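You operate a simulated robot arm through the tools that you are given. There is no shell and no other tool.

You are at the controls of a simulated robot arm. One attempt, no reset.

JOB
Oil the rusty nut on block C, then slacken it.
Fine: the block stays clamped; can and spanner go back. Set down upright: green oil can.

The check looks at the end state, three seconds after you hand in, the way a careful person would. Anything else that was tipped, shoved, dropped, spilled or broken makes it a failure.

ROBOT AND FRAMES
A 7-joint arm with a fingered hand, fixed in place. Base frame: the origin is on the floor under the middle of its stand, x ahead of it, y to its left, z up; the work surface is at about z = 881. Units: mm, degrees, N and s.
With the tool pointing down near the work surface it reaches from about 360 to 840 mm from the base axis. Its first joint turns from -115.0 to 115.0 degrees. Payload 5 kg.
Tool frame: the origin (TCP) lies between the finger pads and is the grasp point; the fingertips stand 32 mm ahead of it; z points along the fingers, y is the line along which they close. The gripper opens to 160 mm; its body begins 89 mm behind the TCP. The gripper is a hand of 4 fingers: y runs from the thumb to the fingers, the wrist lies at [0, 0, -267] in the tool frame.
Orientation is told as [roll, pitch, yaw] about the base's x, y, z axes, in that order, counted from this pose: with the fingers straight down and closing along the base's y, the tool's x points along the base's -x, its y along +y and its z along -z.

CONTROLS
- The arm moves only by the tool send_rows. Its argument "targets" is a list of rows, each a list of 6 numbers: the shift along the tool's x, y, z in mm, then the turn, a rotation vector about the tool's x, y, z in rad. In form: [[tx, ty, tz, ax, ay, az], ...]. A call has 1 to 20 rows; each row shifts and turns the commanded pose from where the row before left it, along the tool's axes as they then stand. A row lasts 0.2 s, in which the tool goes at most 50 mm and 8.6 degrees; a call with a longer step from one row to the next is refused whole. Where a pose cannot be reached the arm comes as near as it can. A force on the tool above 40 N (or 10 N above the force at the start of the call, whichever is more), or a blocked arm, ends the call early, and 0.2 s more pass. In this call time passes only in rows, and 0.2 s behind the last. The reply holds the time, the measured pose of the TCP, the force on the tool along the base axes, the opening and the grip force, in the units named above and with some noise, with the torque about the TCP (base axes, N m) and any sound that the robot's microphone picked up, and new pictures: "pictures" is both (left out), scene, wrist or none.
- Cameras (640 x 400 px; columns grow to the right, rows downward): "scene" is fixed at [228.7, 500.9, 1458.9]; the picture's right is [-0.84, -0.54, 0.00], its down [-0.22, 0.34, -0.91] and it looks along [0.50, -0.77, -0.41] (base axes); focal length 360 px, centre (320, 200). "wrist" rides on the gripper at [80, -4, -114] in the tool frame; the picture's right is [0.05, 1.00, 0.00], its down [-0.82, 0.04, -0.58] and it looks along [-0.58, 0.03, 0.82] (tool axes); focal length 265 px, centre (320, 200). There is no depth. A picture from a camera that has moved, and an enlarged one, comes with that camera's place and axes in the base frame and with its lens. The place of the scene camera against the robot may be out by one fixed shift of up to 18 mm in any direction.
- move_column(by): slides the trunk up (or, below 0, down) by that many mm; the arm rides with it, the base frame stays. It gives what a move gives, with no picture.
- curl_fingers(finger1, finger2, finger3, thumb_bend): sets how far each is bent, from 0 (flat) to 1 (curled in); at 0.3 the hand is open as for a grip, at 0.7 the pads meet at the TCP. One left out holds its place. A second passes; each finger stops where it meets its share of the squeeze, and holds until it gets a number again. It is the only way to open and close the hand. It gives what a move gives, with no picture; readings hold the bend of each and the force on the fingers (four entries, about 0 where the hand has none), thumb and palm.
- inspect(camera, box): a new picture of the part [left, top, right, bottom] of that camera's present view, enlarged. The clock stands still meanwhile.
- finish_job(): hands the job in; it is judged then, once.

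Nothing tells you positions but the pictures and the camera data. Unless the task says otherwise, let go and move clear before handing in.

The tools are called after ">>>" as name(argument=value, ...) on one line, values as JSON. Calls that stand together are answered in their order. send_rows: Moves the arm, as the interface text tells. Its arguments: {"type":"object","properties":{"targets":{"type":"array","items":{"type":"array","items":{"type":"number"}}},"pictures":{"type":"string","enum":["both","scene","wrist","none"]}},"required":["targets"]} The other tools are called the same way: move_column (by) moves the trunk up or down; curl_fingers (finger1, finger2, finger3, thumb_bend) moves the fingers one by one; inspect (camera, box) takes an enlarged picture of a part of a camera's view; finish_job () hands the job in.

At the start:

```text
time_s: 0.0
position: [425.6, -339.3, 1189.4]
ee_rot: [0.0, 0.0, 0.0]
ft_force: [0.9, 0.0, 0.3]
wrist_torque: [-0.01, 0.01, -0.03]
finger_gap: 159.5
gripper_force: 0.1
shape: jaw
bend: [0.3, 0.3, 0.3, 0.3]
finger forces: [0.0, 0.0, 0.1, 0.0, 0.0, 0.1]
trunk travel left (down, up): [-875.0, 115.0]
```

scene: 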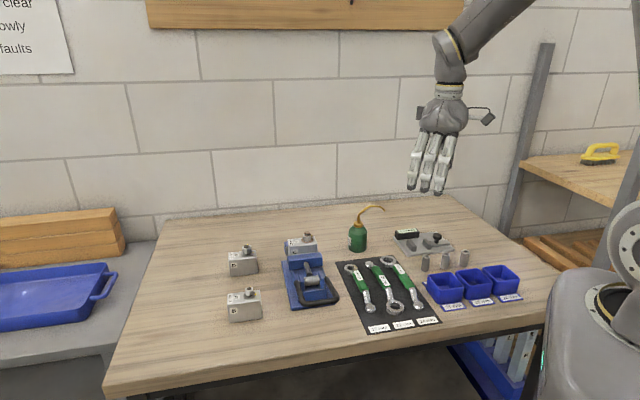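
wrist: 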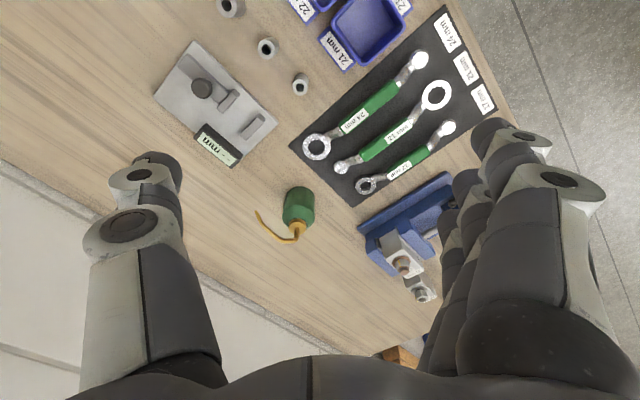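

I see a bench with a blue vice holding a block, two loose blocks, a green oil can, three spanners on a mat, a gauge plate, and bins. I'll look closer before moving.

>>> inspect(camera="scene", box=[210, 220, 350, 330])

>>> inspect(camera="scene", box=[330, 190, 530, 340])

>>> inspect(camera="wrist", box=[240, 20, 520, 200])

>>> inspect(camera="wrist", box=[340, 180, 500, 320])

>>> inspect(camera="scene", box=[0, 0, 120, 90])

```text
3.64 times, centred on (280, 275) of scene
camera zoom: at [228.7, 500.9, 1458.9], right [-0.84, -0.54, 0.0], down [-0.22, 0.34, -0.91], along [0.5, -0.77, -0.41], focal length 1307 px, centre (466, -73)
```

zoom: 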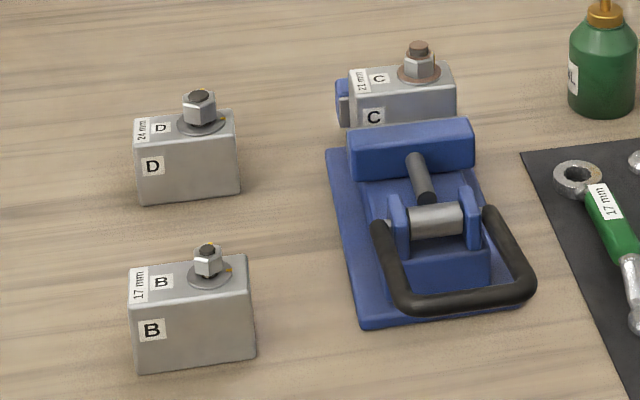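

```text
2.67 times, centred on (430, 265) of scene
camera zoom: at [228.7, 500.9, 1458.9], right [-0.84, -0.54, 0.0], down [-0.22, 0.34, -0.91], along [0.5, -0.77, -0.41], focal length 959 px, centre (27, 27)
```

zoom: 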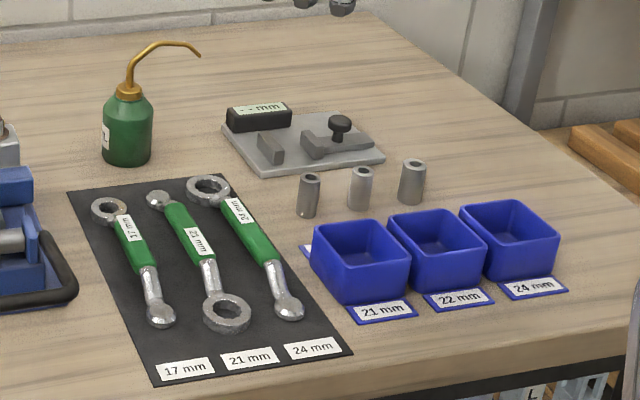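

```text
2.22 times, centred on (380, 110) of wrist
camera zoom: at [346.4, -344.0, 1302.8], right [-0.05, 1.0, 0.0], down [0.82, 0.04, 0.58], along [0.58, 0.03, -0.82], focal length 590 px, centre (187, 400)
```

zoom: 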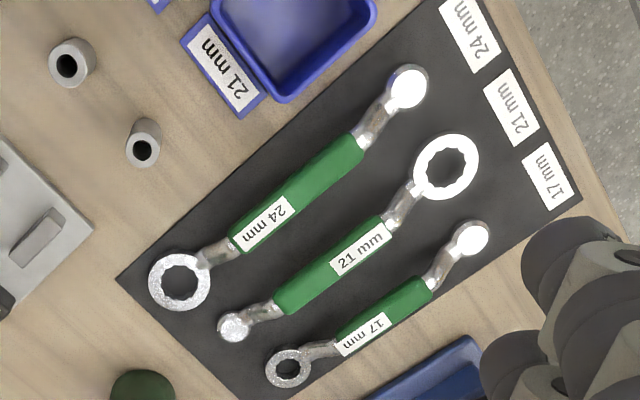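

```text
2.86 times, centred on (420, 250) of wrist
camera zoom: at [346.4, -344.0, 1302.8], right [-0.05, 1.0, 0.0], down [0.82, 0.04, 0.58], along [0.58, 0.03, -0.82], focal length 758 px, centre (34, 57)
```

zoom: 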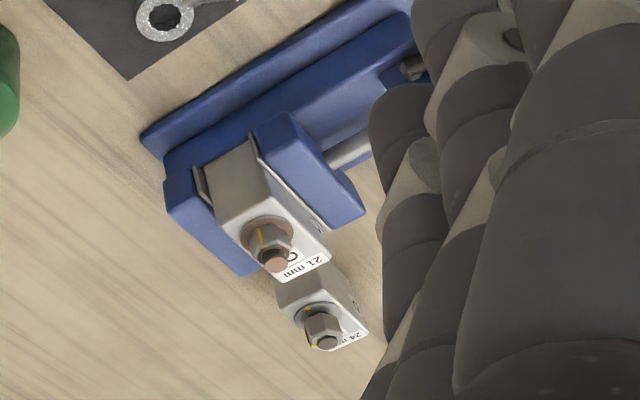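

```text
4.44 times, centred on (60, 45) of scene
camera zoom: at [228.7, 500.9, 1458.9], right [-0.84, -0.54, 0.0], down [-0.22, 0.34, -0.91], along [0.5, -0.77, -0.41], focal length 1598 px, centre (1476, 889)
```

zoom: 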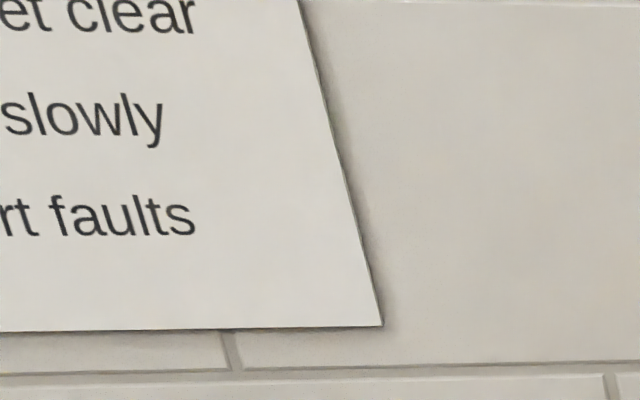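

The nut on block C (labelled 21 mm, held in the blue vice) is at about (711, -177, 979). The oil can's axis is near (654, -362), with the spout tip near (599, -425, 984). The 21 mm spanner is the middle one on the mat. I'll move the wrist camera for a closer look at the vice.

>>> send_rows(targets=[[-18.5, 34.75, 9.75, 0, 0, 0], [-18.5, 34.75, 9.75, 0, 0, 0], [-18.5, 34.75, 9.75, 0, 0, 0], [-18.5, 34.75, 9.75, 0, 0, 0]], pictures="both")

```text
time_s: 1.0
position: [500.0, -199.3, 1148.5]
ee_rot: [0.0, 0.0, -0.1]
ft_force: [0.5, -0.2, 0.2]
wrist_torque: [-0.01, 0.04, -0.04]
finger_gap: 159.7
gripper_force: 0.1
shape: jaw
bend: [0.3, 0.3, 0.3, 0.3]
finger forces: [0.1, 0.0, 0.0, 0.2, 0.0, 0.0]
trunk travel left (down, up): [-875.0, 115.0]
camera wrist: at [420.2, -203.1, 1263.1], right [-0.05, 1.0, 0.0], down [0.82, 0.04, 0.58], along [0.58, 0.03, -0.82], focal length 265 px, centre (320, 200)
```

scene: 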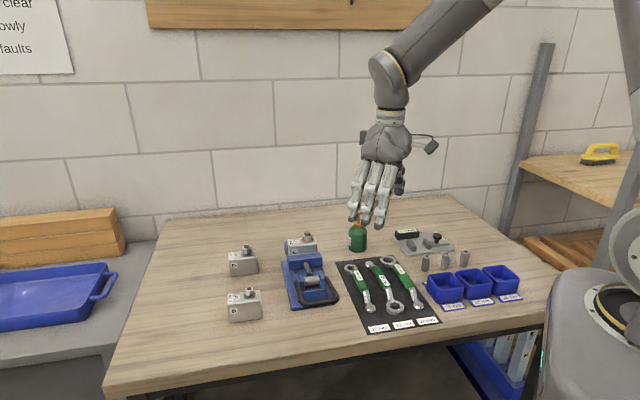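
wrist: 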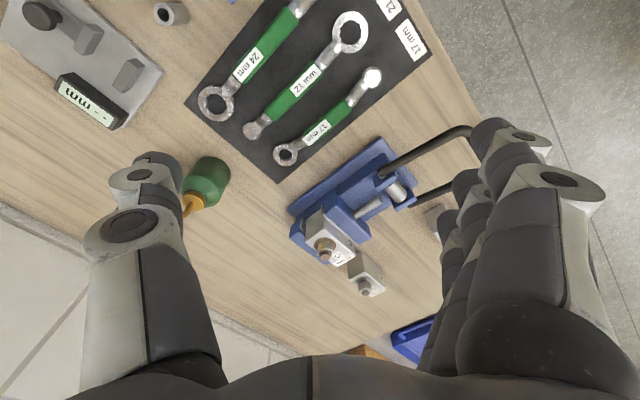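

>>> inspect(camera="wrist", box=[270, 120, 450, 310])

>>> inspect(camera="wrist", box=[180, 0, 420, 170])

>>> inspect(camera="wrist", box=[290, 190, 400, 300])

```text
2.11 times, centred on (360, 215) of wrist
camera zoom: at [420.2, -203.1, 1263.1], right [-0.05, 1.0, 0.0], down [0.82, 0.04, 0.58], along [0.58, 0.03, -0.82], focal length 559 px, centre (236, 168)
```

zoom: 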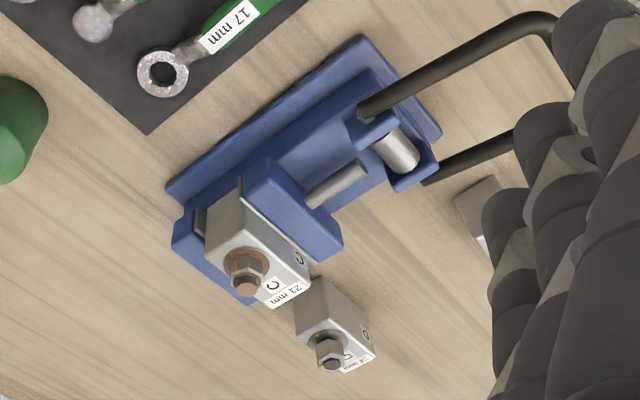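

```text
2.35 times, centred on (300, 85) of wrist
camera zoom: at [420.2, -203.1, 1263.1], right [-0.05, 1.0, 0.0], down [0.82, 0.04, 0.58], along [0.58, 0.03, -0.82], focal length 624 px, centre (367, 471)
```

zoom: 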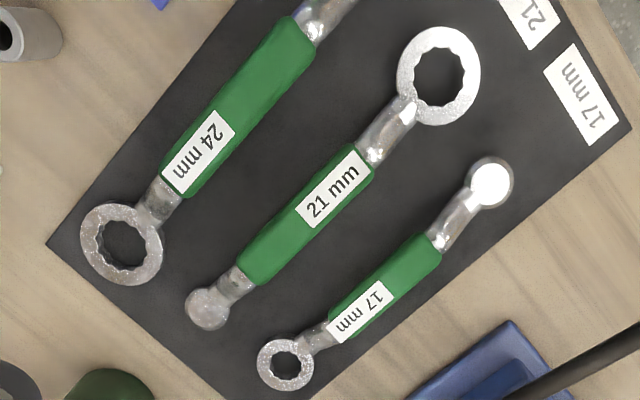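

```text
3.64 times, centred on (345, 245) of wrist
camera zoom: at [420.2, -203.1, 1263.1], right [-0.05, 1.0, 0.0], down [0.82, 0.04, 0.58], along [0.58, 0.03, -0.82], focal length 965 px, centre (229, 36)
```

zoom: 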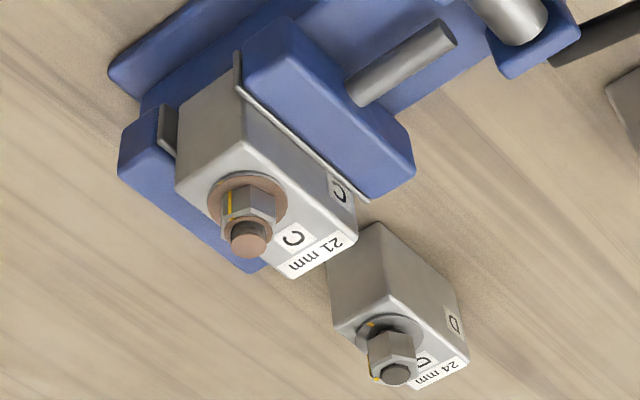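

The vice grips block C at its sides, the nut stands clear on top with a yellow witness mark, and the 21 mm spanner's own label and its mat label agree. Now I'll look closely at the oil can with the wrist camera.

>>> send_rows(targets=[[-4, -36.2, 13.7, 0, 0, 0], [-4, -36.2, 13.7, 0, 0, 0], [-4, -36.2, 13.7, 0, 0, 0], [-4, -36.2, 13.7, 0, 0, 0], [-4, -36.2, 13.7, 0, 0, 0]], pictures="wrist")

>>> inspect(camera="wrist", box=[220, 100, 420, 300])

```text
time_s: 2.2
position: [518.7, -381.2, 1080.1]
ee_rot: [0.1, 0.1, 0.0]
ft_force: [-0.1, -0.1, -0.5]
wrist_torque: [0.05, 0.02, 0.02]
finger_gap: 160.1
gripper_force: 0.0
shape: jaw
bend: [0.3, 0.3, 0.3, 0.3]
finger forces: [0.1, 0.0, 0.0, 0.0, 0.1, 0.0]
trunk travel left (down, up): [-875.0, 115.0]
camera wrist: at [439.7, -386.6, 1194.1], right [-0.05, 1.0, 0.0], down [0.82, 0.04, 0.58], along [0.58, 0.03, -0.82], focal length 265 px, centre (320, 200)
```

wrist: 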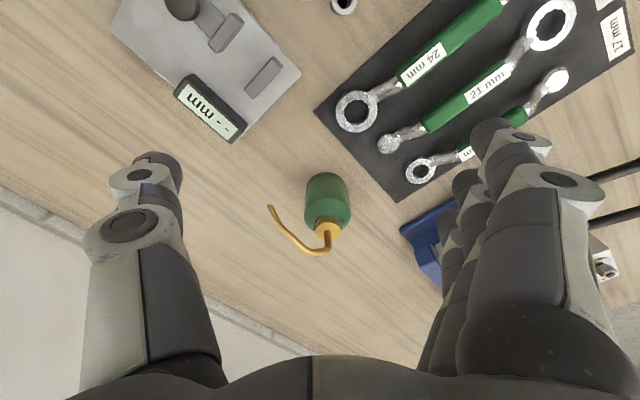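

```text
2.00 times, centred on (320, 200) of wrist
camera zoom: at [439.7, -386.6, 1194.1], right [-0.05, 1.0, 0.0], down [0.82, 0.04, 0.58], along [0.58, 0.03, -0.82], focal length 531 px, centre (320, 200)
```

zoom: 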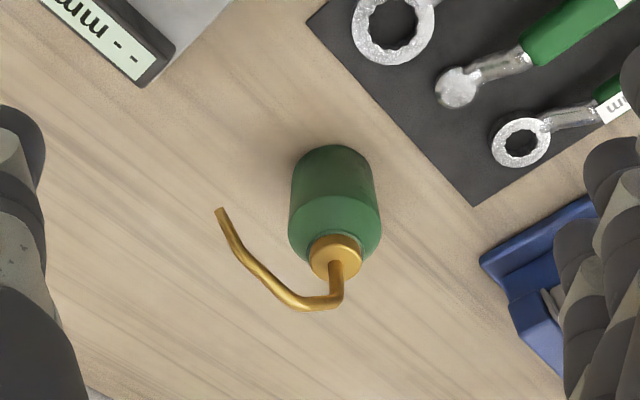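

The can stands upright with its spout curving toward (-x, -y). I'll move above it, turn the hand by about 49 degrees to line up with the spout, and check the view.

>>> send_rows(targets=[[-40.4, 2, -5, 0, 0, 0], [-40.4, 2, -5, 0, 0, 0], [-40.4, 2, -5, 0, 0, 0], [0, 0, 0, 0, 0, -0.1417], [0, 0, 0, 0, 0, -0.1417], [0, 0, 0, 0, 0, -0.1417], [0, 0, 0, 0, 0, -0.1417], [0, 0, 0, 0, 0, -0.1417], [0, 0, 0, 0, 0, -0.1417]], pictures="both")

>>> inspect(camera="wrist", box=[200, 0, 440, 300])

>>> inspect(camera="scene", box=[310, 130, 470, 290])

```text
time_s: 4.2
position: [640.8, -377.5, 1095.2]
ee_rot: [0.1, 0.1, 45.9]
ft_force: [0.2, -1.2, -1.1]
wrist_torque: [0.09, -0.1, 0.02]
finger_gap: 159.8
gripper_force: 0.0
shape: jaw
bend: [0.3, 0.3, 0.3, 0.3]
finger forces: [0.0, 0.1, 0.0, 0.0, 0.0, 0.1]
trunk travel left (down, up): [-875.0, 115.0]
camera wrist: at [588.8, -438.1, 1208.7], right [-0.75, 0.66, 0.0], down [0.54, 0.62, 0.57], along [0.38, 0.43, -0.82], focal length 265 px, centre (320, 200)
```

scene: 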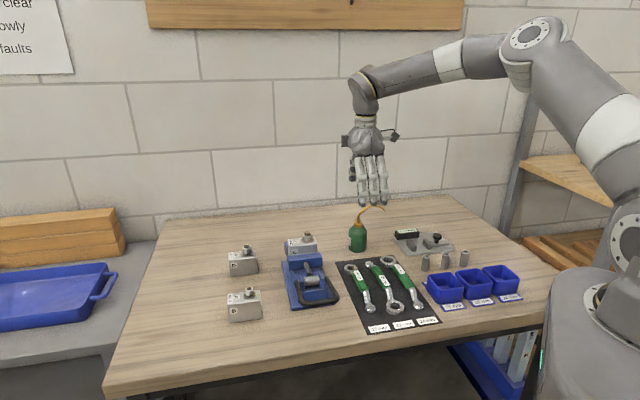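
wrist: 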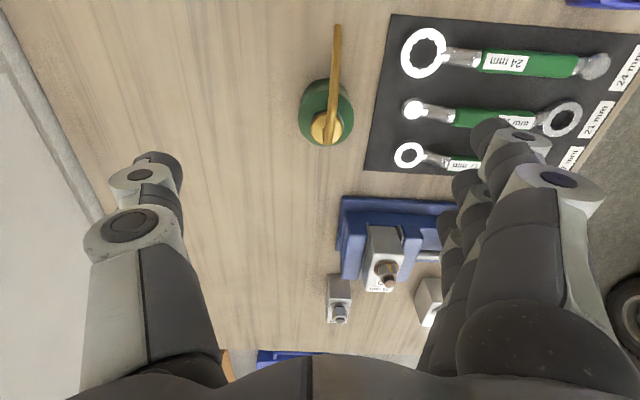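

```text
1.33 times, centred on (320, 150) of wrist
camera zoom: at [588.8, -438.1, 1208.7], right [-0.75, 0.66, 0.0], down [0.54, 0.62, 0.57], along [0.38, 0.43, -0.82], focal length 354 px, centre (320, 267)
```

zoom: 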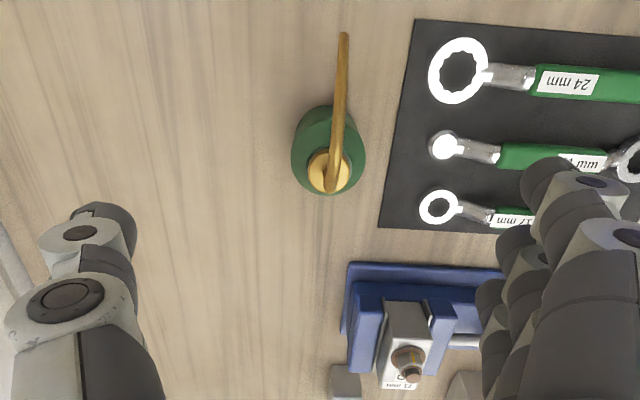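

```text
2.50 times, centred on (390, 210) of scene
camera zoom: at [228.7, 500.9, 1458.9], right [-0.84, -0.54, 0.0], down [-0.22, 0.34, -0.91], along [0.5, -0.77, -0.41], focal length 899 px, centre (145, 175)
```

zoom: 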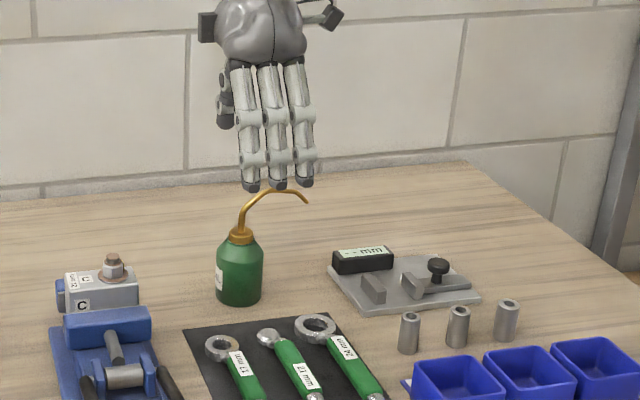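

The can's axis is near (643, -367) with its spout tip near (584, -424, 1001). The nut on C is near (702, -181), with the stud top near z=1001. Before gripping I'll test, in the air, whether the hand can yaw to about -90 degrees, since I want to bring the spout over the nut from the free side.

>>> send_rows(targets=[[0, 0, -2, 0, 0, 0.146], [0, 0, -2, 0, 0, 0.146], [0, 0, -2, 0, 0, 0.146], [0, 0, -2, 0, 0, 0.146], [0, 0, -2, 0, 0, 0.146], [0, 0, 0, 0, 0, 0.146], [0, 0, 0, 0, 0, 0.146], [0, 0, 0, 0, 0, 0.146], [0, 0, 0, 0, 0, 0.146], [0, 0, 0, 0, 0, 0.146], [0, 0, 0, 0, 0, 0.146], [0, 0, 0, 0, 0, 0.146], [0, 0, 0, 0, 0, 0.146], [0, 0, 0, 0, 0, 0.146], [0, 0, 0, 0, 0, 0.146], [0, 0, 0, 0, 0, 0.146]], pictures="both")

>>> inspect(camera="wrist", box=[200, 0, 440, 300])

```text
time_s: 7.6
position: [641.3, -374.6, 1105.7]
ee_rot: [0.0, 0.0, -85.5]
ft_force: [-0.1, 0.0, 0.1]
wrist_torque: [0.01, 0.0, -0.01]
finger_gap: 159.9
gripper_force: 0.1
shape: jaw
bend: [0.3, 0.3, 0.3, 0.3]
finger forces: [0.1, 0.0, 0.0, 0.1, 0.0, 0.0]
trunk travel left (down, up): [-875.0, 115.0]
camera wrist: at [631.6, -295.9, 1220.3], right [0.99, 0.13, 0.0], down [0.11, -0.81, 0.58], along [0.08, -0.57, -0.82], focal length 265 px, centre (320, 200)
```

scene: 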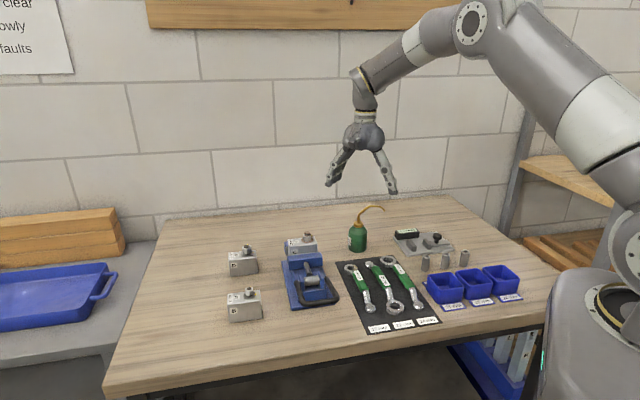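
wrist: 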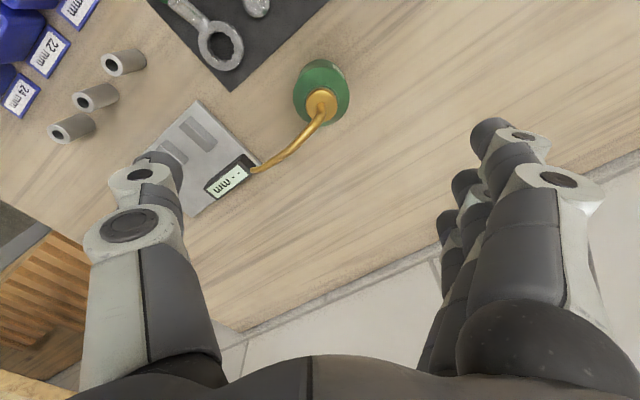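

```text
1.33 times, centred on (320, 150) of wrist
camera zoom: at [631.6, -295.9, 1220.3], right [0.99, 0.13, 0.0], down [0.11, -0.81, 0.58], along [0.08, -0.57, -0.82], focal length 354 px, centre (320, 267)
```

zoom: 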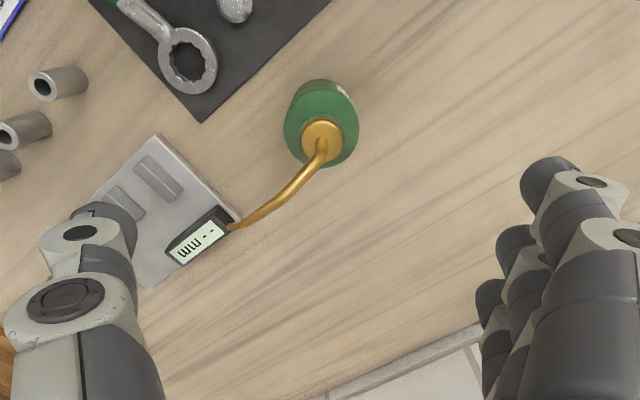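

The yaw range is fine, and a third view puts the can axis at (642, -366) and the spout tip at (585, -425, 1001). I'll turn back to yaw of about 45 degrees, tilt the hand about 18 degrees back so the palm stays clear of the spout's arch, and partly close the fingers.

>>> send_rows(targets=[[0, 0, 0, 0, 0, -0.14135], [0, 0, 0, 0, 0, -0.14135], [0, 0, 0, 0, 0, -0.14135], [0, 0, 0, 0, 0, -0.14135], [0, 0, 0, 0, 0, -0.14135], [0, 0, 0, 0, 0, -0.14135], [0, 0, 0, 0, 0, -0.14135], [0, 0, 0, 0, 0, -0.14135], [0, 0, 0, 0, 0, -0.14135], [0, 0, 0, 0, 0, -0.14135], [0, 0, 0, 0, 0, -0.14135], [0, 0, 0, 0, 0, -0.14135], [0, 0, 0, 0, 0, -0.14135], [0, 0, 0, 0, 0, -0.14135], [0, 0, 0, 0, 0, -0.14135], [0, 0, 0, 0, 0, -0.14135], [0, 0, 0, 0, 0.1047, 0], [0, 0, 0, 0, 0.1047, 0], [0, 0, 0, 0, 0.1047, 0], [0, 0, 0, 0, 0, 0]], pictures="none")

>>> curl_fingers(finger1=0.42, finger2=0.42, finger3=0.42, thumb_bend=0.42)

>>> inspect(camera="wrist", box=[0, 0, 640, 400])

>>> inspect(camera="scene", box=[300, 100, 460, 270])

```text
time_s: 11.8
position: [640.9, -377.7, 1106.6]
ee_rot: [-0.1, 15.0, 44.4]
ft_force: [0.8, -0.8, -0.3]
wrist_torque: [0.04, 0.01, 0.02]
finger_gap: 160.2
gripper_force: 0.1
shape: jaw
bend: [0.3, 0.3, 0.3, 0.3]
finger forces: [0.1, 0.0, 0.0, 0.0, 0.0, 0.0]
out of reach, approached as far as the arm can: row 19
trunk travel left (down, up): [-875.0, 115.0]
```

```text
time_s: 12.8
position: [642.3, -376.0, 1106.4]
ee_rot: [0.1, 15.0, 44.2]
ft_force: [-0.7, 0.2, 0.4]
wrist_torque: [0.02, 0.01, 0.03]
finger_gap: 124.3
gripper_force: 0.0
shape: fingers
bend: [0.42, 0.42, 0.42, 0.42]
finger forces: [0.0, 0.1, 0.1, 0.0, 0.0, 0.0]
trunk travel left (down, up): [-875.0, 115.0]
```

```text
1.00 times, centred on (320, 200) of wrist (not enlarged: the box is as wide or as high as the picture)
camera zoom: at [610.5, -412.5, 1236.8], right [-0.73, 0.68, 0.01], down [0.64, 0.69, 0.35], along [0.23, 0.26, -0.94], focal length 265 px, centre (320, 200)
```

zoom: 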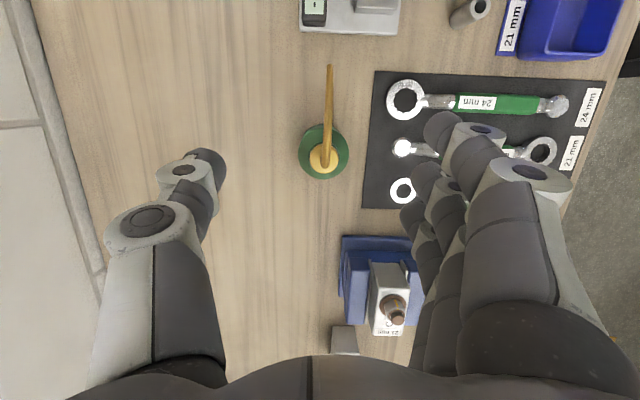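

```text
2.35 times, centred on (380, 185) of scene
camera zoom: at [228.7, 500.9, 1458.9], right [-0.84, -0.54, 0.0], down [-0.22, 0.34, -0.91], along [0.5, -0.77, -0.41], focal length 846 px, centre (179, 235)
```

zoom: 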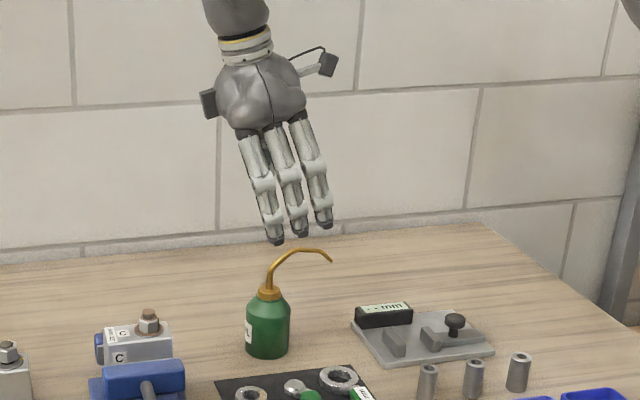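

The tilt stopped at 15 degrees, which still gives enough room. I'll take out the unreachable 3 degrees so that the commanded pose matches the real one.

>>> send_rows(targets=[[0, 0, 0, 0, -0.0524, 0], [0, 0, 0, 0, 0, 0]], pictures="none")

```text
time_s: 13.4
position: [640.5, -375.6, 1106.6]
ee_rot: [0.0, 12.0, 44.4]
ft_force: [-0.6, -0.6, 0.7]
wrist_torque: [-0.02, 0.04, -0.01]
finger_gap: 124.2
gripper_force: 0.1
shape: fingers
bend: [0.42, 0.42, 0.42, 0.42]
finger forces: [0.1, 0.1, 0.1, 0.1, 0.0, 0.0]
trunk travel left (down, up): [-875.0, 115.0]
```

>>> send_rows(targets=[[0, 0, 0, 0, 0.044, 0], [-11.25, 2.87, 28.1, 0, 0, 0], [-11.25, 2.87, 28.1, 0, 0, 0], [0, 0, 0, 0, 0, 0]], pictures="both")

>>> inspect(camera="scene", box=[300, 120, 440, 270])

```text
time_s: 14.4
position: [642.0, -365.5, 1046.2]
ee_rot: [-0.2, 14.6, 44.3]
ft_force: [-0.6, -0.5, 0.2]
wrist_torque: [-0.01, 0.02, -0.01]
finger_gap: 124.0
gripper_force: 0.0
shape: fingers
bend: [0.42, 0.42, 0.42, 0.42]
finger forces: [0.0, 0.0, 0.0, 0.0, 0.0, 0.0]
trunk travel left (down, up): [-875.0, 115.0]
camera wrist: at [610.7, -403.5, 1175.3], right [-0.73, 0.68, 0.01], down [0.64, 0.68, 0.35], along [0.23, 0.27, -0.93], focal length 265 px, centre (320, 200)
```

scene: 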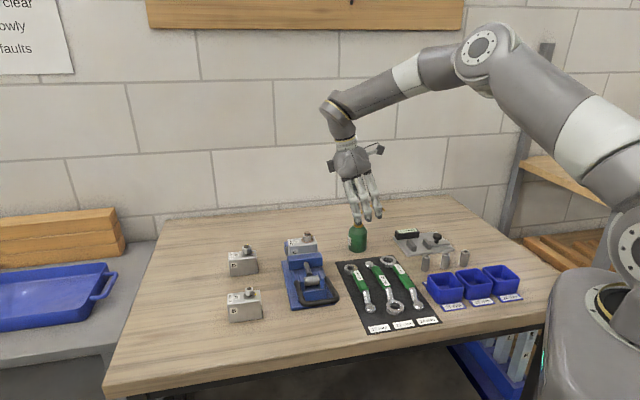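
wrist: 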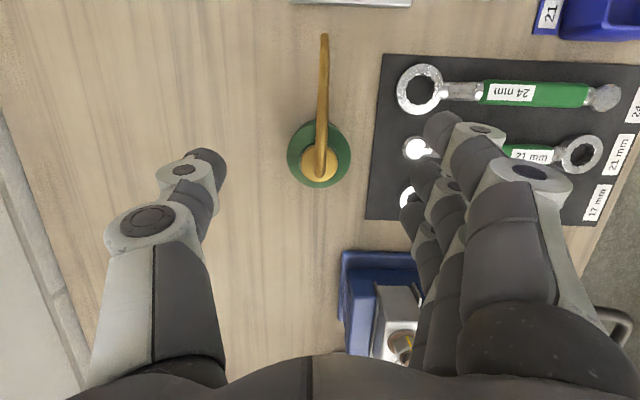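

```text
2.67 times, centred on (370, 195) of scene
camera zoom: at [228.7, 500.9, 1458.9], right [-0.84, -0.54, 0.0], down [-0.22, 0.34, -0.91], along [0.5, -0.77, -0.41], focal length 959 px, centre (187, 213)
```

zoom: 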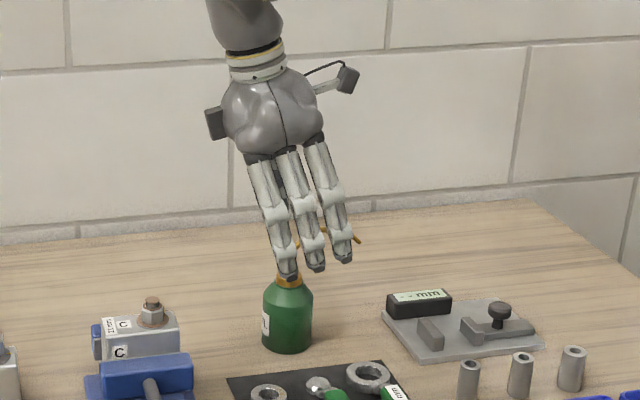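

The can axis reads (642, -367) in this view, which agrees with before. The fingers straddle the can, so I'll come down around its body.

>>> send_rows(targets=[[-5.54, -0.22, 22.1, 0, 0, 0], [-5.54, -0.22, 22.1, 0, 0, 0], [-5.54, -0.22, 22.1, 0, 0, 0], [-5.54, -0.22, 22.1, 0, 0, 0], [-2.77, -0.11, 11.05, 0, 0, 0], [-2.77, -0.11, 11.05, 0, 0, 0]], pictures="both")

>>> inspect(camera="scene", box=[300, 150, 430, 280])

```text
time_s: 15.8
position: [642.8, -366.6, 932.0]
ee_rot: [0.0, 14.4, 44.2]
ft_force: [-1.0, -0.4, 0.4]
wrist_torque: [-0.01, 0.04, -0.01]
finger_gap: 124.0
gripper_force: 0.0
shape: fingers
bend: [0.42, 0.42, 0.42, 0.42]
finger forces: [0.0, 0.0, 0.0, 0.0, 0.1, 0.0]
trunk travel left (down, up): [-875.0, 115.0]
camera wrist: at [610.9, -404.1, 1062.0], right [-0.73, 0.68, 0.01], down [0.64, 0.68, 0.35], along [0.23, 0.27, -0.93], focal length 265 px, centre (320, 200)
```

scene: 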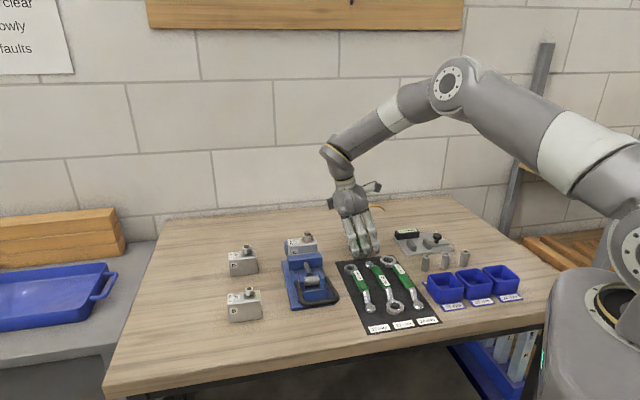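
wrist: 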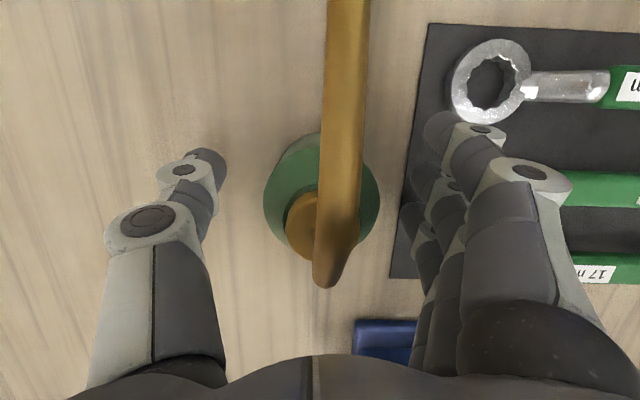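

```text
3.08 times, centred on (365, 215) of scene
camera zoom: at [228.7, 500.9, 1458.9], right [-0.84, -0.54, 0.0], down [-0.22, 0.34, -0.91], along [0.5, -0.77, -0.41], focal length 1106 px, centre (182, 154)
```

zoom: 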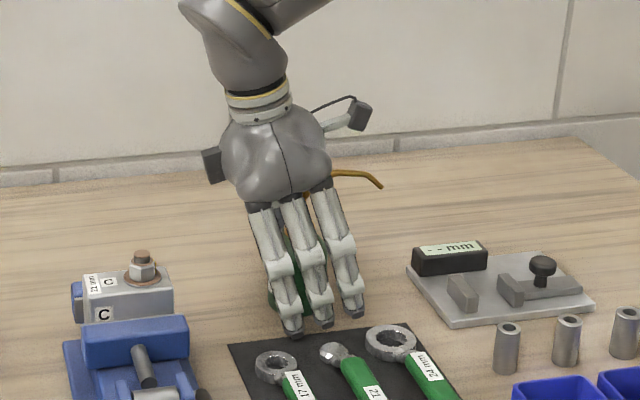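

The hand is around the can, no contact force shows, and the spout passes clear of palm and camera. I'll close in gentle steps.

>>> curl_fingers(finger1=0.58, finger2=0.58, finger3=0.58, thumb_bend=0.58)

>>> inspect(camera="wrist", box=[0, 0, 640, 400])

```text
time_s: 16.8
position: [641.9, -366.1, 931.9]
ee_rot: [0.0, 14.6, 44.3]
ft_force: [-0.3, 0.3, 0.0]
wrist_torque: [0.0, -0.02, 0.03]
finger_gap: 65.8
gripper_force: 0.9
shape: fingers
bend: [0.57, 0.56, 0.57, 0.57]
finger forces: [0.1, 0.9, 0.0, 0.0, 0.8, 0.1]
trunk travel left (down, up): [-875.0, 115.0]
```

```text
1.00 times, centred on (320, 200) of wrist (not enlarged: the box is as wide or as high as the picture)
camera zoom: at [610.8, -404.0, 1062.5], right [-0.73, 0.68, 0.01], down [0.64, 0.68, 0.35], along [0.23, 0.27, -0.93], focal length 265 px, centre (320, 200)
```

zoom: 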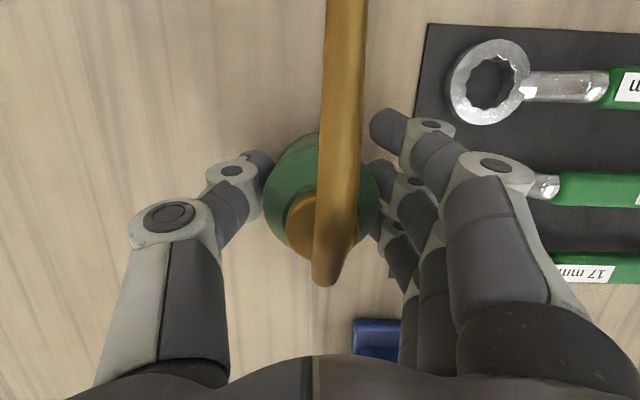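

>>> curl_fingers(finger1=0.62, finger2=0.59, finger3=0.62, thumb_bend=0.59)

```text
time_s: 17.8
position: [643.0, -364.9, 932.5]
ee_rot: [-0.1, 14.5, 44.3]
ft_force: [-0.5, -0.3, 0.4]
wrist_torque: [0.01, 0.02, -0.03]
finger_gap: 56.0
gripper_force: 4.1
shape: fingers
bend: [0.62, 0.57, 0.6, 0.58]
finger forces: [0.0, 2.4, 1.5, 0.0, 3.6, 0.0]
trunk travel left (down, up): [-875.0, 115.0]
```

>>> curl_fingers(finger1=0.7, finger2=0.61, finger3=0.65, thumb_bend=0.62)

>>> inspect(camera="wrist", box=[0, 0, 640, 400])

>>> inspect(camera="scene", box=[300, 150, 430, 280])

```text
time_s: 18.8
position: [643.3, -366.3, 932.7]
ee_rot: [-0.1, 14.6, 44.3]
ft_force: [-0.1, 0.1, -0.1]
wrist_torque: [-0.01, -0.03, -0.02]
finger_gap: 45.3
gripper_force: 9.4
shape: fingers
bend: [0.68, 0.57, 0.61, 0.59]
finger forces: [1.8, 3.6, 4.0, 0.1, 8.8, 0.0]
trunk travel left (down, up): [-875.0, 115.0]
```

```text
1.00 times, centred on (320, 200) of wrist (not enlarged: the box is as wide or as high as the picture)
camera zoom: at [610.9, -403.9, 1062.3], right [-0.73, 0.68, 0.01], down [0.64, 0.68, 0.35], along [0.23, 0.27, -0.93], focal length 265 px, centre (320, 200)
```

zoom: 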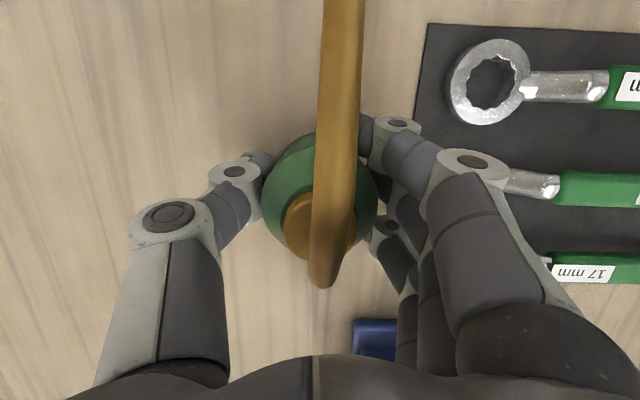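

```text
3.08 times, centred on (365, 215) of scene
camera zoom: at [228.7, 500.9, 1458.9], right [-0.84, -0.54, 0.0], down [-0.22, 0.34, -0.91], along [0.5, -0.77, -0.41], focal length 1106 px, centre (182, 154)
```

zoom: 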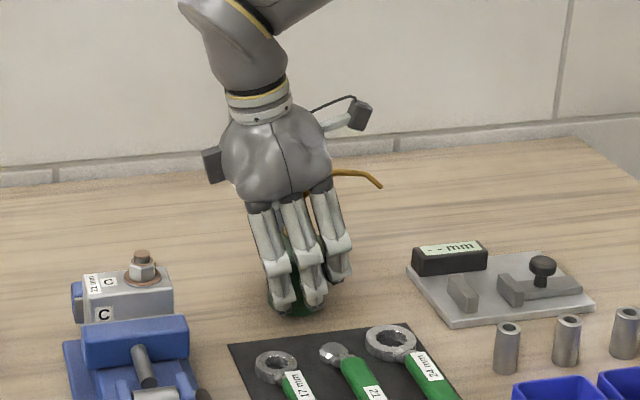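

The grip is about 9 N and the can has barely shifted. I'll lift slightly to test the hold.

>>> send_rows(targets=[[1.26, 0, -4.84, 0, 0, 0], [2.52, 0, -9.68, 0, 0, 0], [2.52, 0, -9.68, 0, 0, 0], [0, 0, 0, 0, 0, 0]], pictures="both")

>>> inspect(camera="scene", box=[300, 150, 430, 280])

```text
time_s: 19.8
position: [644.4, -368.0, 955.8]
ee_rot: [-0.1, 14.5, 44.4]
ft_force: [-0.3, 0.5, -4.4]
wrist_torque: [0.01, 0.02, 0.01]
finger_gap: 45.5
gripper_force: 9.1
shape: fingers
bend: [0.68, 0.57, 0.61, 0.59]
finger forces: [1.5, 3.6, 3.8, 0.1, 8.9, 0.0]
trunk travel left (down, up): [-875.0, 115.0]
camera wrist: at [611.8, -404.9, 1086.7], right [-0.73, 0.68, 0.01], down [0.64, 0.68, 0.35], along [0.23, 0.27, -0.94], focal length 265 px, centre (320, 200)
```

scene: 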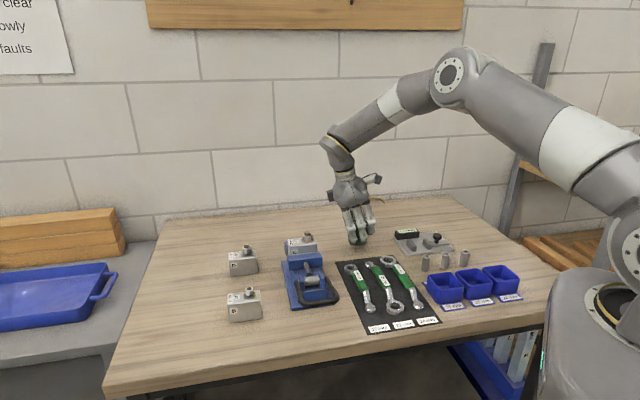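
wrist: 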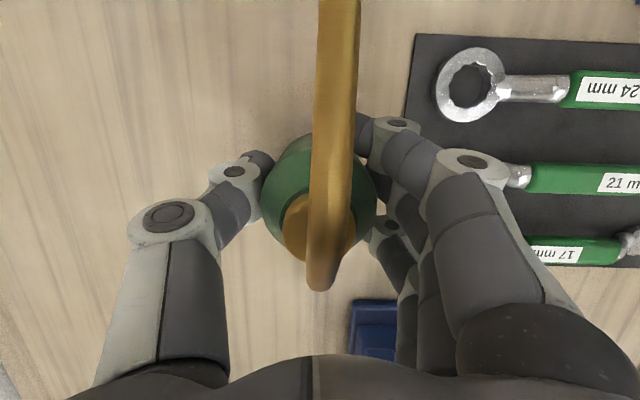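

```text
3.08 times, centred on (365, 215) of scene
camera zoom: at [228.7, 500.9, 1458.9], right [-0.84, -0.54, 0.0], down [-0.22, 0.34, -0.91], along [0.5, -0.77, -0.41], focal length 1106 px, centre (182, 154)
```

zoom: 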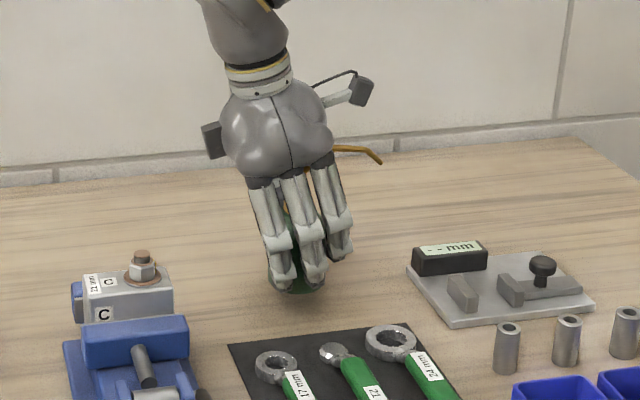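

The can weighs about 4.4 N and is held steadily. I'll raise it further and turn the yaw toward about -132 degrees in steps, so the spout will point over the nut from the mat side, where it's clear of the jaws.

>>> send_rows(targets=[[6.3, 0, -24.2, 0, 0, 0], [6.3, 0, -24.2, 0, 0, 0], [0, 0, 0, -0.0353, 0, 0.1355], [0, 0, 0, -0.0353, 0, 0.1355], [0, 0, 0, -0.0353, 0, 0.1355], [0, 0, 0, -0.0353, 0, 0.1355], [0, 0, 0, -0.0353, 0, 0.1355], [0, 0, 0, -0.0353, 0, 0.1355], [0, 0, 0, -0.0353, 0, 0.1355], [0, 0, 0, -0.0353, 0, 0.1355], [0, 0, 0, -0.0353, 0, 0.1355], [0, 0, 0, -0.0353, 0, 0.1355], [0, 0, 0, -0.0353, 0, 0.1355], [0, 0, 0, -0.0353, 0, 0.1355], [0, 0, 0, 0, 0, 0]], pictures="both")

```text
time_s: 23.0
position: [642.3, -367.5, 1006.7]
ee_rot: [0.1, 14.6, -51.9]
ft_force: [0.3, 0.4, -3.4]
wrist_torque: [0.02, 0.05, -0.01]
finger_gap: 45.3
gripper_force: 8.4
shape: fingers
bend: [0.68, 0.57, 0.61, 0.59]
finger forces: [1.4, 3.7, 3.9, 0.1, 8.7, 0.0]
trunk travel left (down, up): [-875.0, 115.0]
camera wrist: at [610.1, -331.9, 1137.5], right [0.76, 0.65, 0.01], down [0.61, -0.71, 0.35], along [0.24, -0.26, -0.94], focal length 265 px, centre (320, 200)
```

scene: 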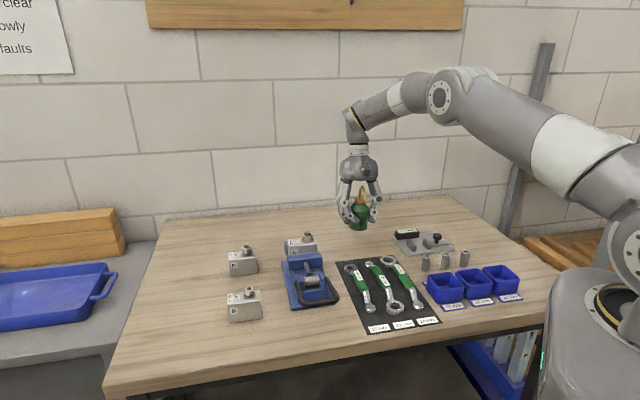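
wrist: 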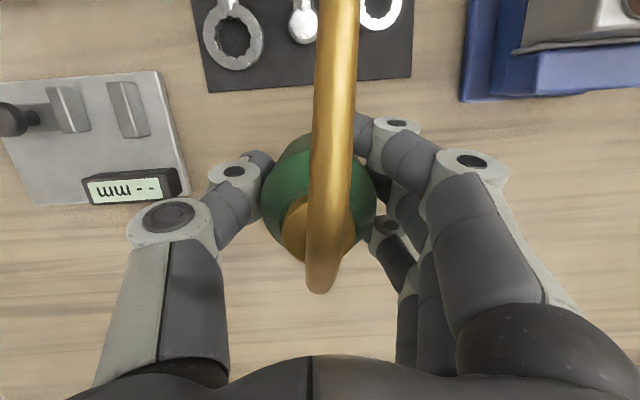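

Yaw is at -52 degrees and the can is steady and upright. I'll keep turning to about -132 degrees.

>>> send_rows(targets=[[0, 0, 0, -0.0352, 0, 0.1352], [0, 0, 0, -0.0352, 0, 0.1352], [0, 0, 0, -0.0352, 0, 0.1352], [0, 0, 0, -0.0352, 0, 0.1352], [0, 0, 0, -0.0352, 0, 0.1352], [0, 0, 0, -0.0352, 0, 0.1352], [0, 0, 0, -0.0352, 0, 0.1352], [0, 0, 0, -0.0352, 0, 0.1352], [0, 0, 0, -0.0352, 0, 0.1352], [0, 0, 0, -0.0352, 0, 0.1352], [0, 0, 0, 0, 0, 0]], pictures="both")

>>> inspect(camera="scene", box=[280, 130, 440, 270])

```text
time_s: 25.4
position: [644.2, -365.7, 1007.8]
ee_rot: [0.0, 14.8, -132.1]
ft_force: [0.4, 0.1, -3.8]
wrist_torque: [0.03, 0.03, 0.01]
finger_gap: 45.0
gripper_force: 8.8
shape: fingers
bend: [0.68, 0.57, 0.61, 0.59]
finger forces: [1.4, 3.7, 4.1, 0.1, 8.7, 0.0]
trunk travel left (down, up): [-875.0, 115.0]
camera wrist: at [673.1, -328.5, 1137.6], right [0.77, -0.63, 0.01], down [-0.6, -0.72, 0.35], along [-0.21, -0.28, -0.94], focal length 265 px, centre (320, 200)
```

scene: 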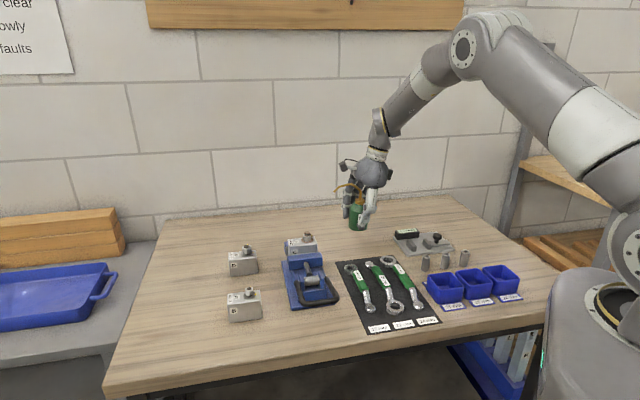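
wrist: 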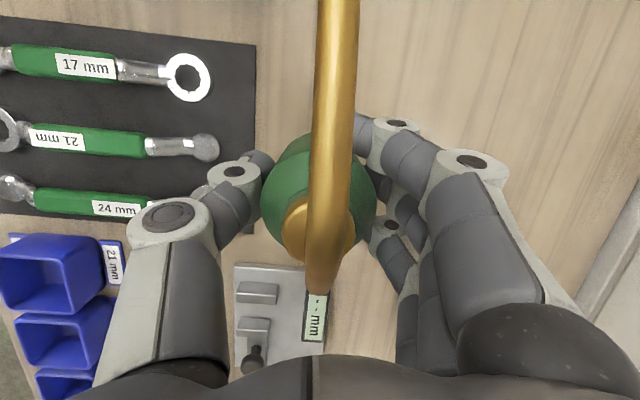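

```text
2.86 times, centred on (360, 200) of scene
camera zoom: at [228.7, 500.9, 1458.9], right [-0.84, -0.54, 0.0], down [-0.22, 0.34, -0.91], along [0.5, -0.77, -0.41], focal length 1027 px, centre (206, 200)
```

zoom: 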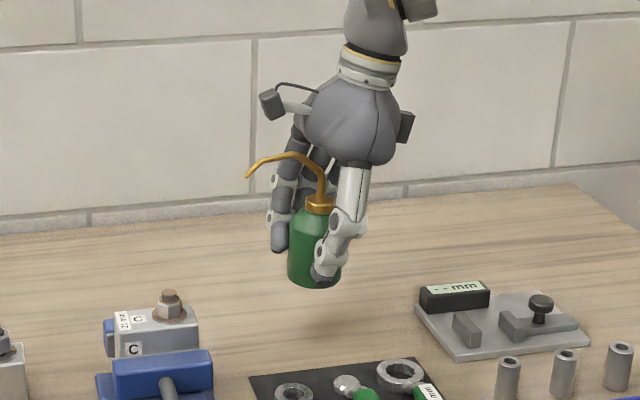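

The yaw reached -132 degrees with the can upright. I'll carry it over so the spout tip ends about 50 mm above the stud top, then check alignment in both cameras.

>>> send_rows(targets=[[18.1, -16, 8.9, 0, 0, 0], [18.1, -16, 8.9, 0, 0, 0], [18.1, -16, 8.9, 0, 0, 0], [18.1, -16, 8.9, 0, 0, 0], [18.1, -16, 8.9, 0, 0, 0], [0, 0, 0, 0, 0, 0]], pictures="both")

>>> inspect(camera="scene", box=[270, 180, 400, 290])

>>> inspect(camera="wrist", box=[240, 0, 440, 130])

```text
time_s: 26.8
position: [649.9, -241.9, 985.1]
ee_rot: [0.1, 14.7, -132.0]
ft_force: [-0.3, -0.1, -4.0]
wrist_torque: [0.0, 0.03, 0.0]
finger_gap: 45.0
gripper_force: 8.9
shape: fingers
bend: [0.69, 0.57, 0.61, 0.59]
finger forces: [1.5, 3.5, 4.2, 0.0, 8.6, 0.1]
trunk travel left (down, up): [-875.0, 115.0]
camera wrist: at [679.6, -203.3, 1116.7], right [0.78, -0.63, 0.01], down [-0.59, -0.72, 0.35], along [-0.21, -0.28, -0.94], focal length 265 px, centre (320, 200)
```

scene: 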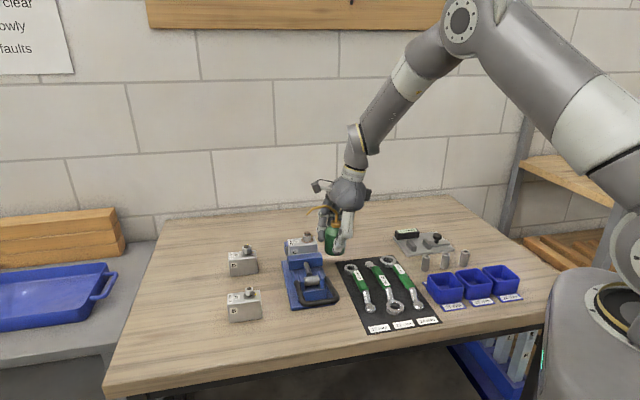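
wrist: 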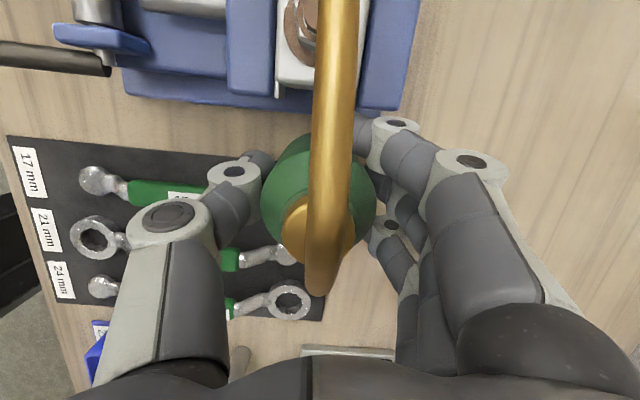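

```text
3.64 times, centred on (335, 235) of scene
camera zoom: at [228.7, 500.9, 1458.9], right [-0.84, -0.54, 0.0], down [-0.22, 0.34, -0.91], along [0.5, -0.77, -0.41], focal length 1307 px, centre (266, 73)
```

zoom: 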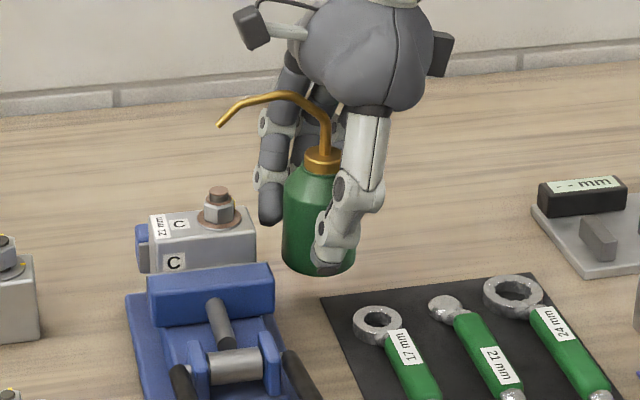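

```text
3.08 times, centred on (340, 65) of wrist
camera zoom: at [679.6, -203.3, 1116.7], right [0.78, -0.63, 0.01], down [-0.59, -0.72, 0.35], along [-0.21, -0.28, -0.94], focal length 817 px, centre (258, 615)
```

zoom: 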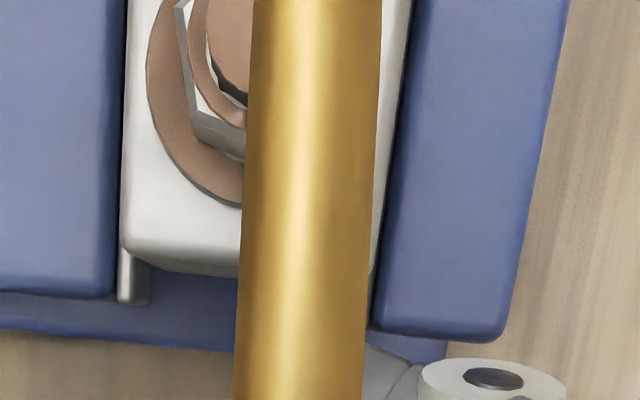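

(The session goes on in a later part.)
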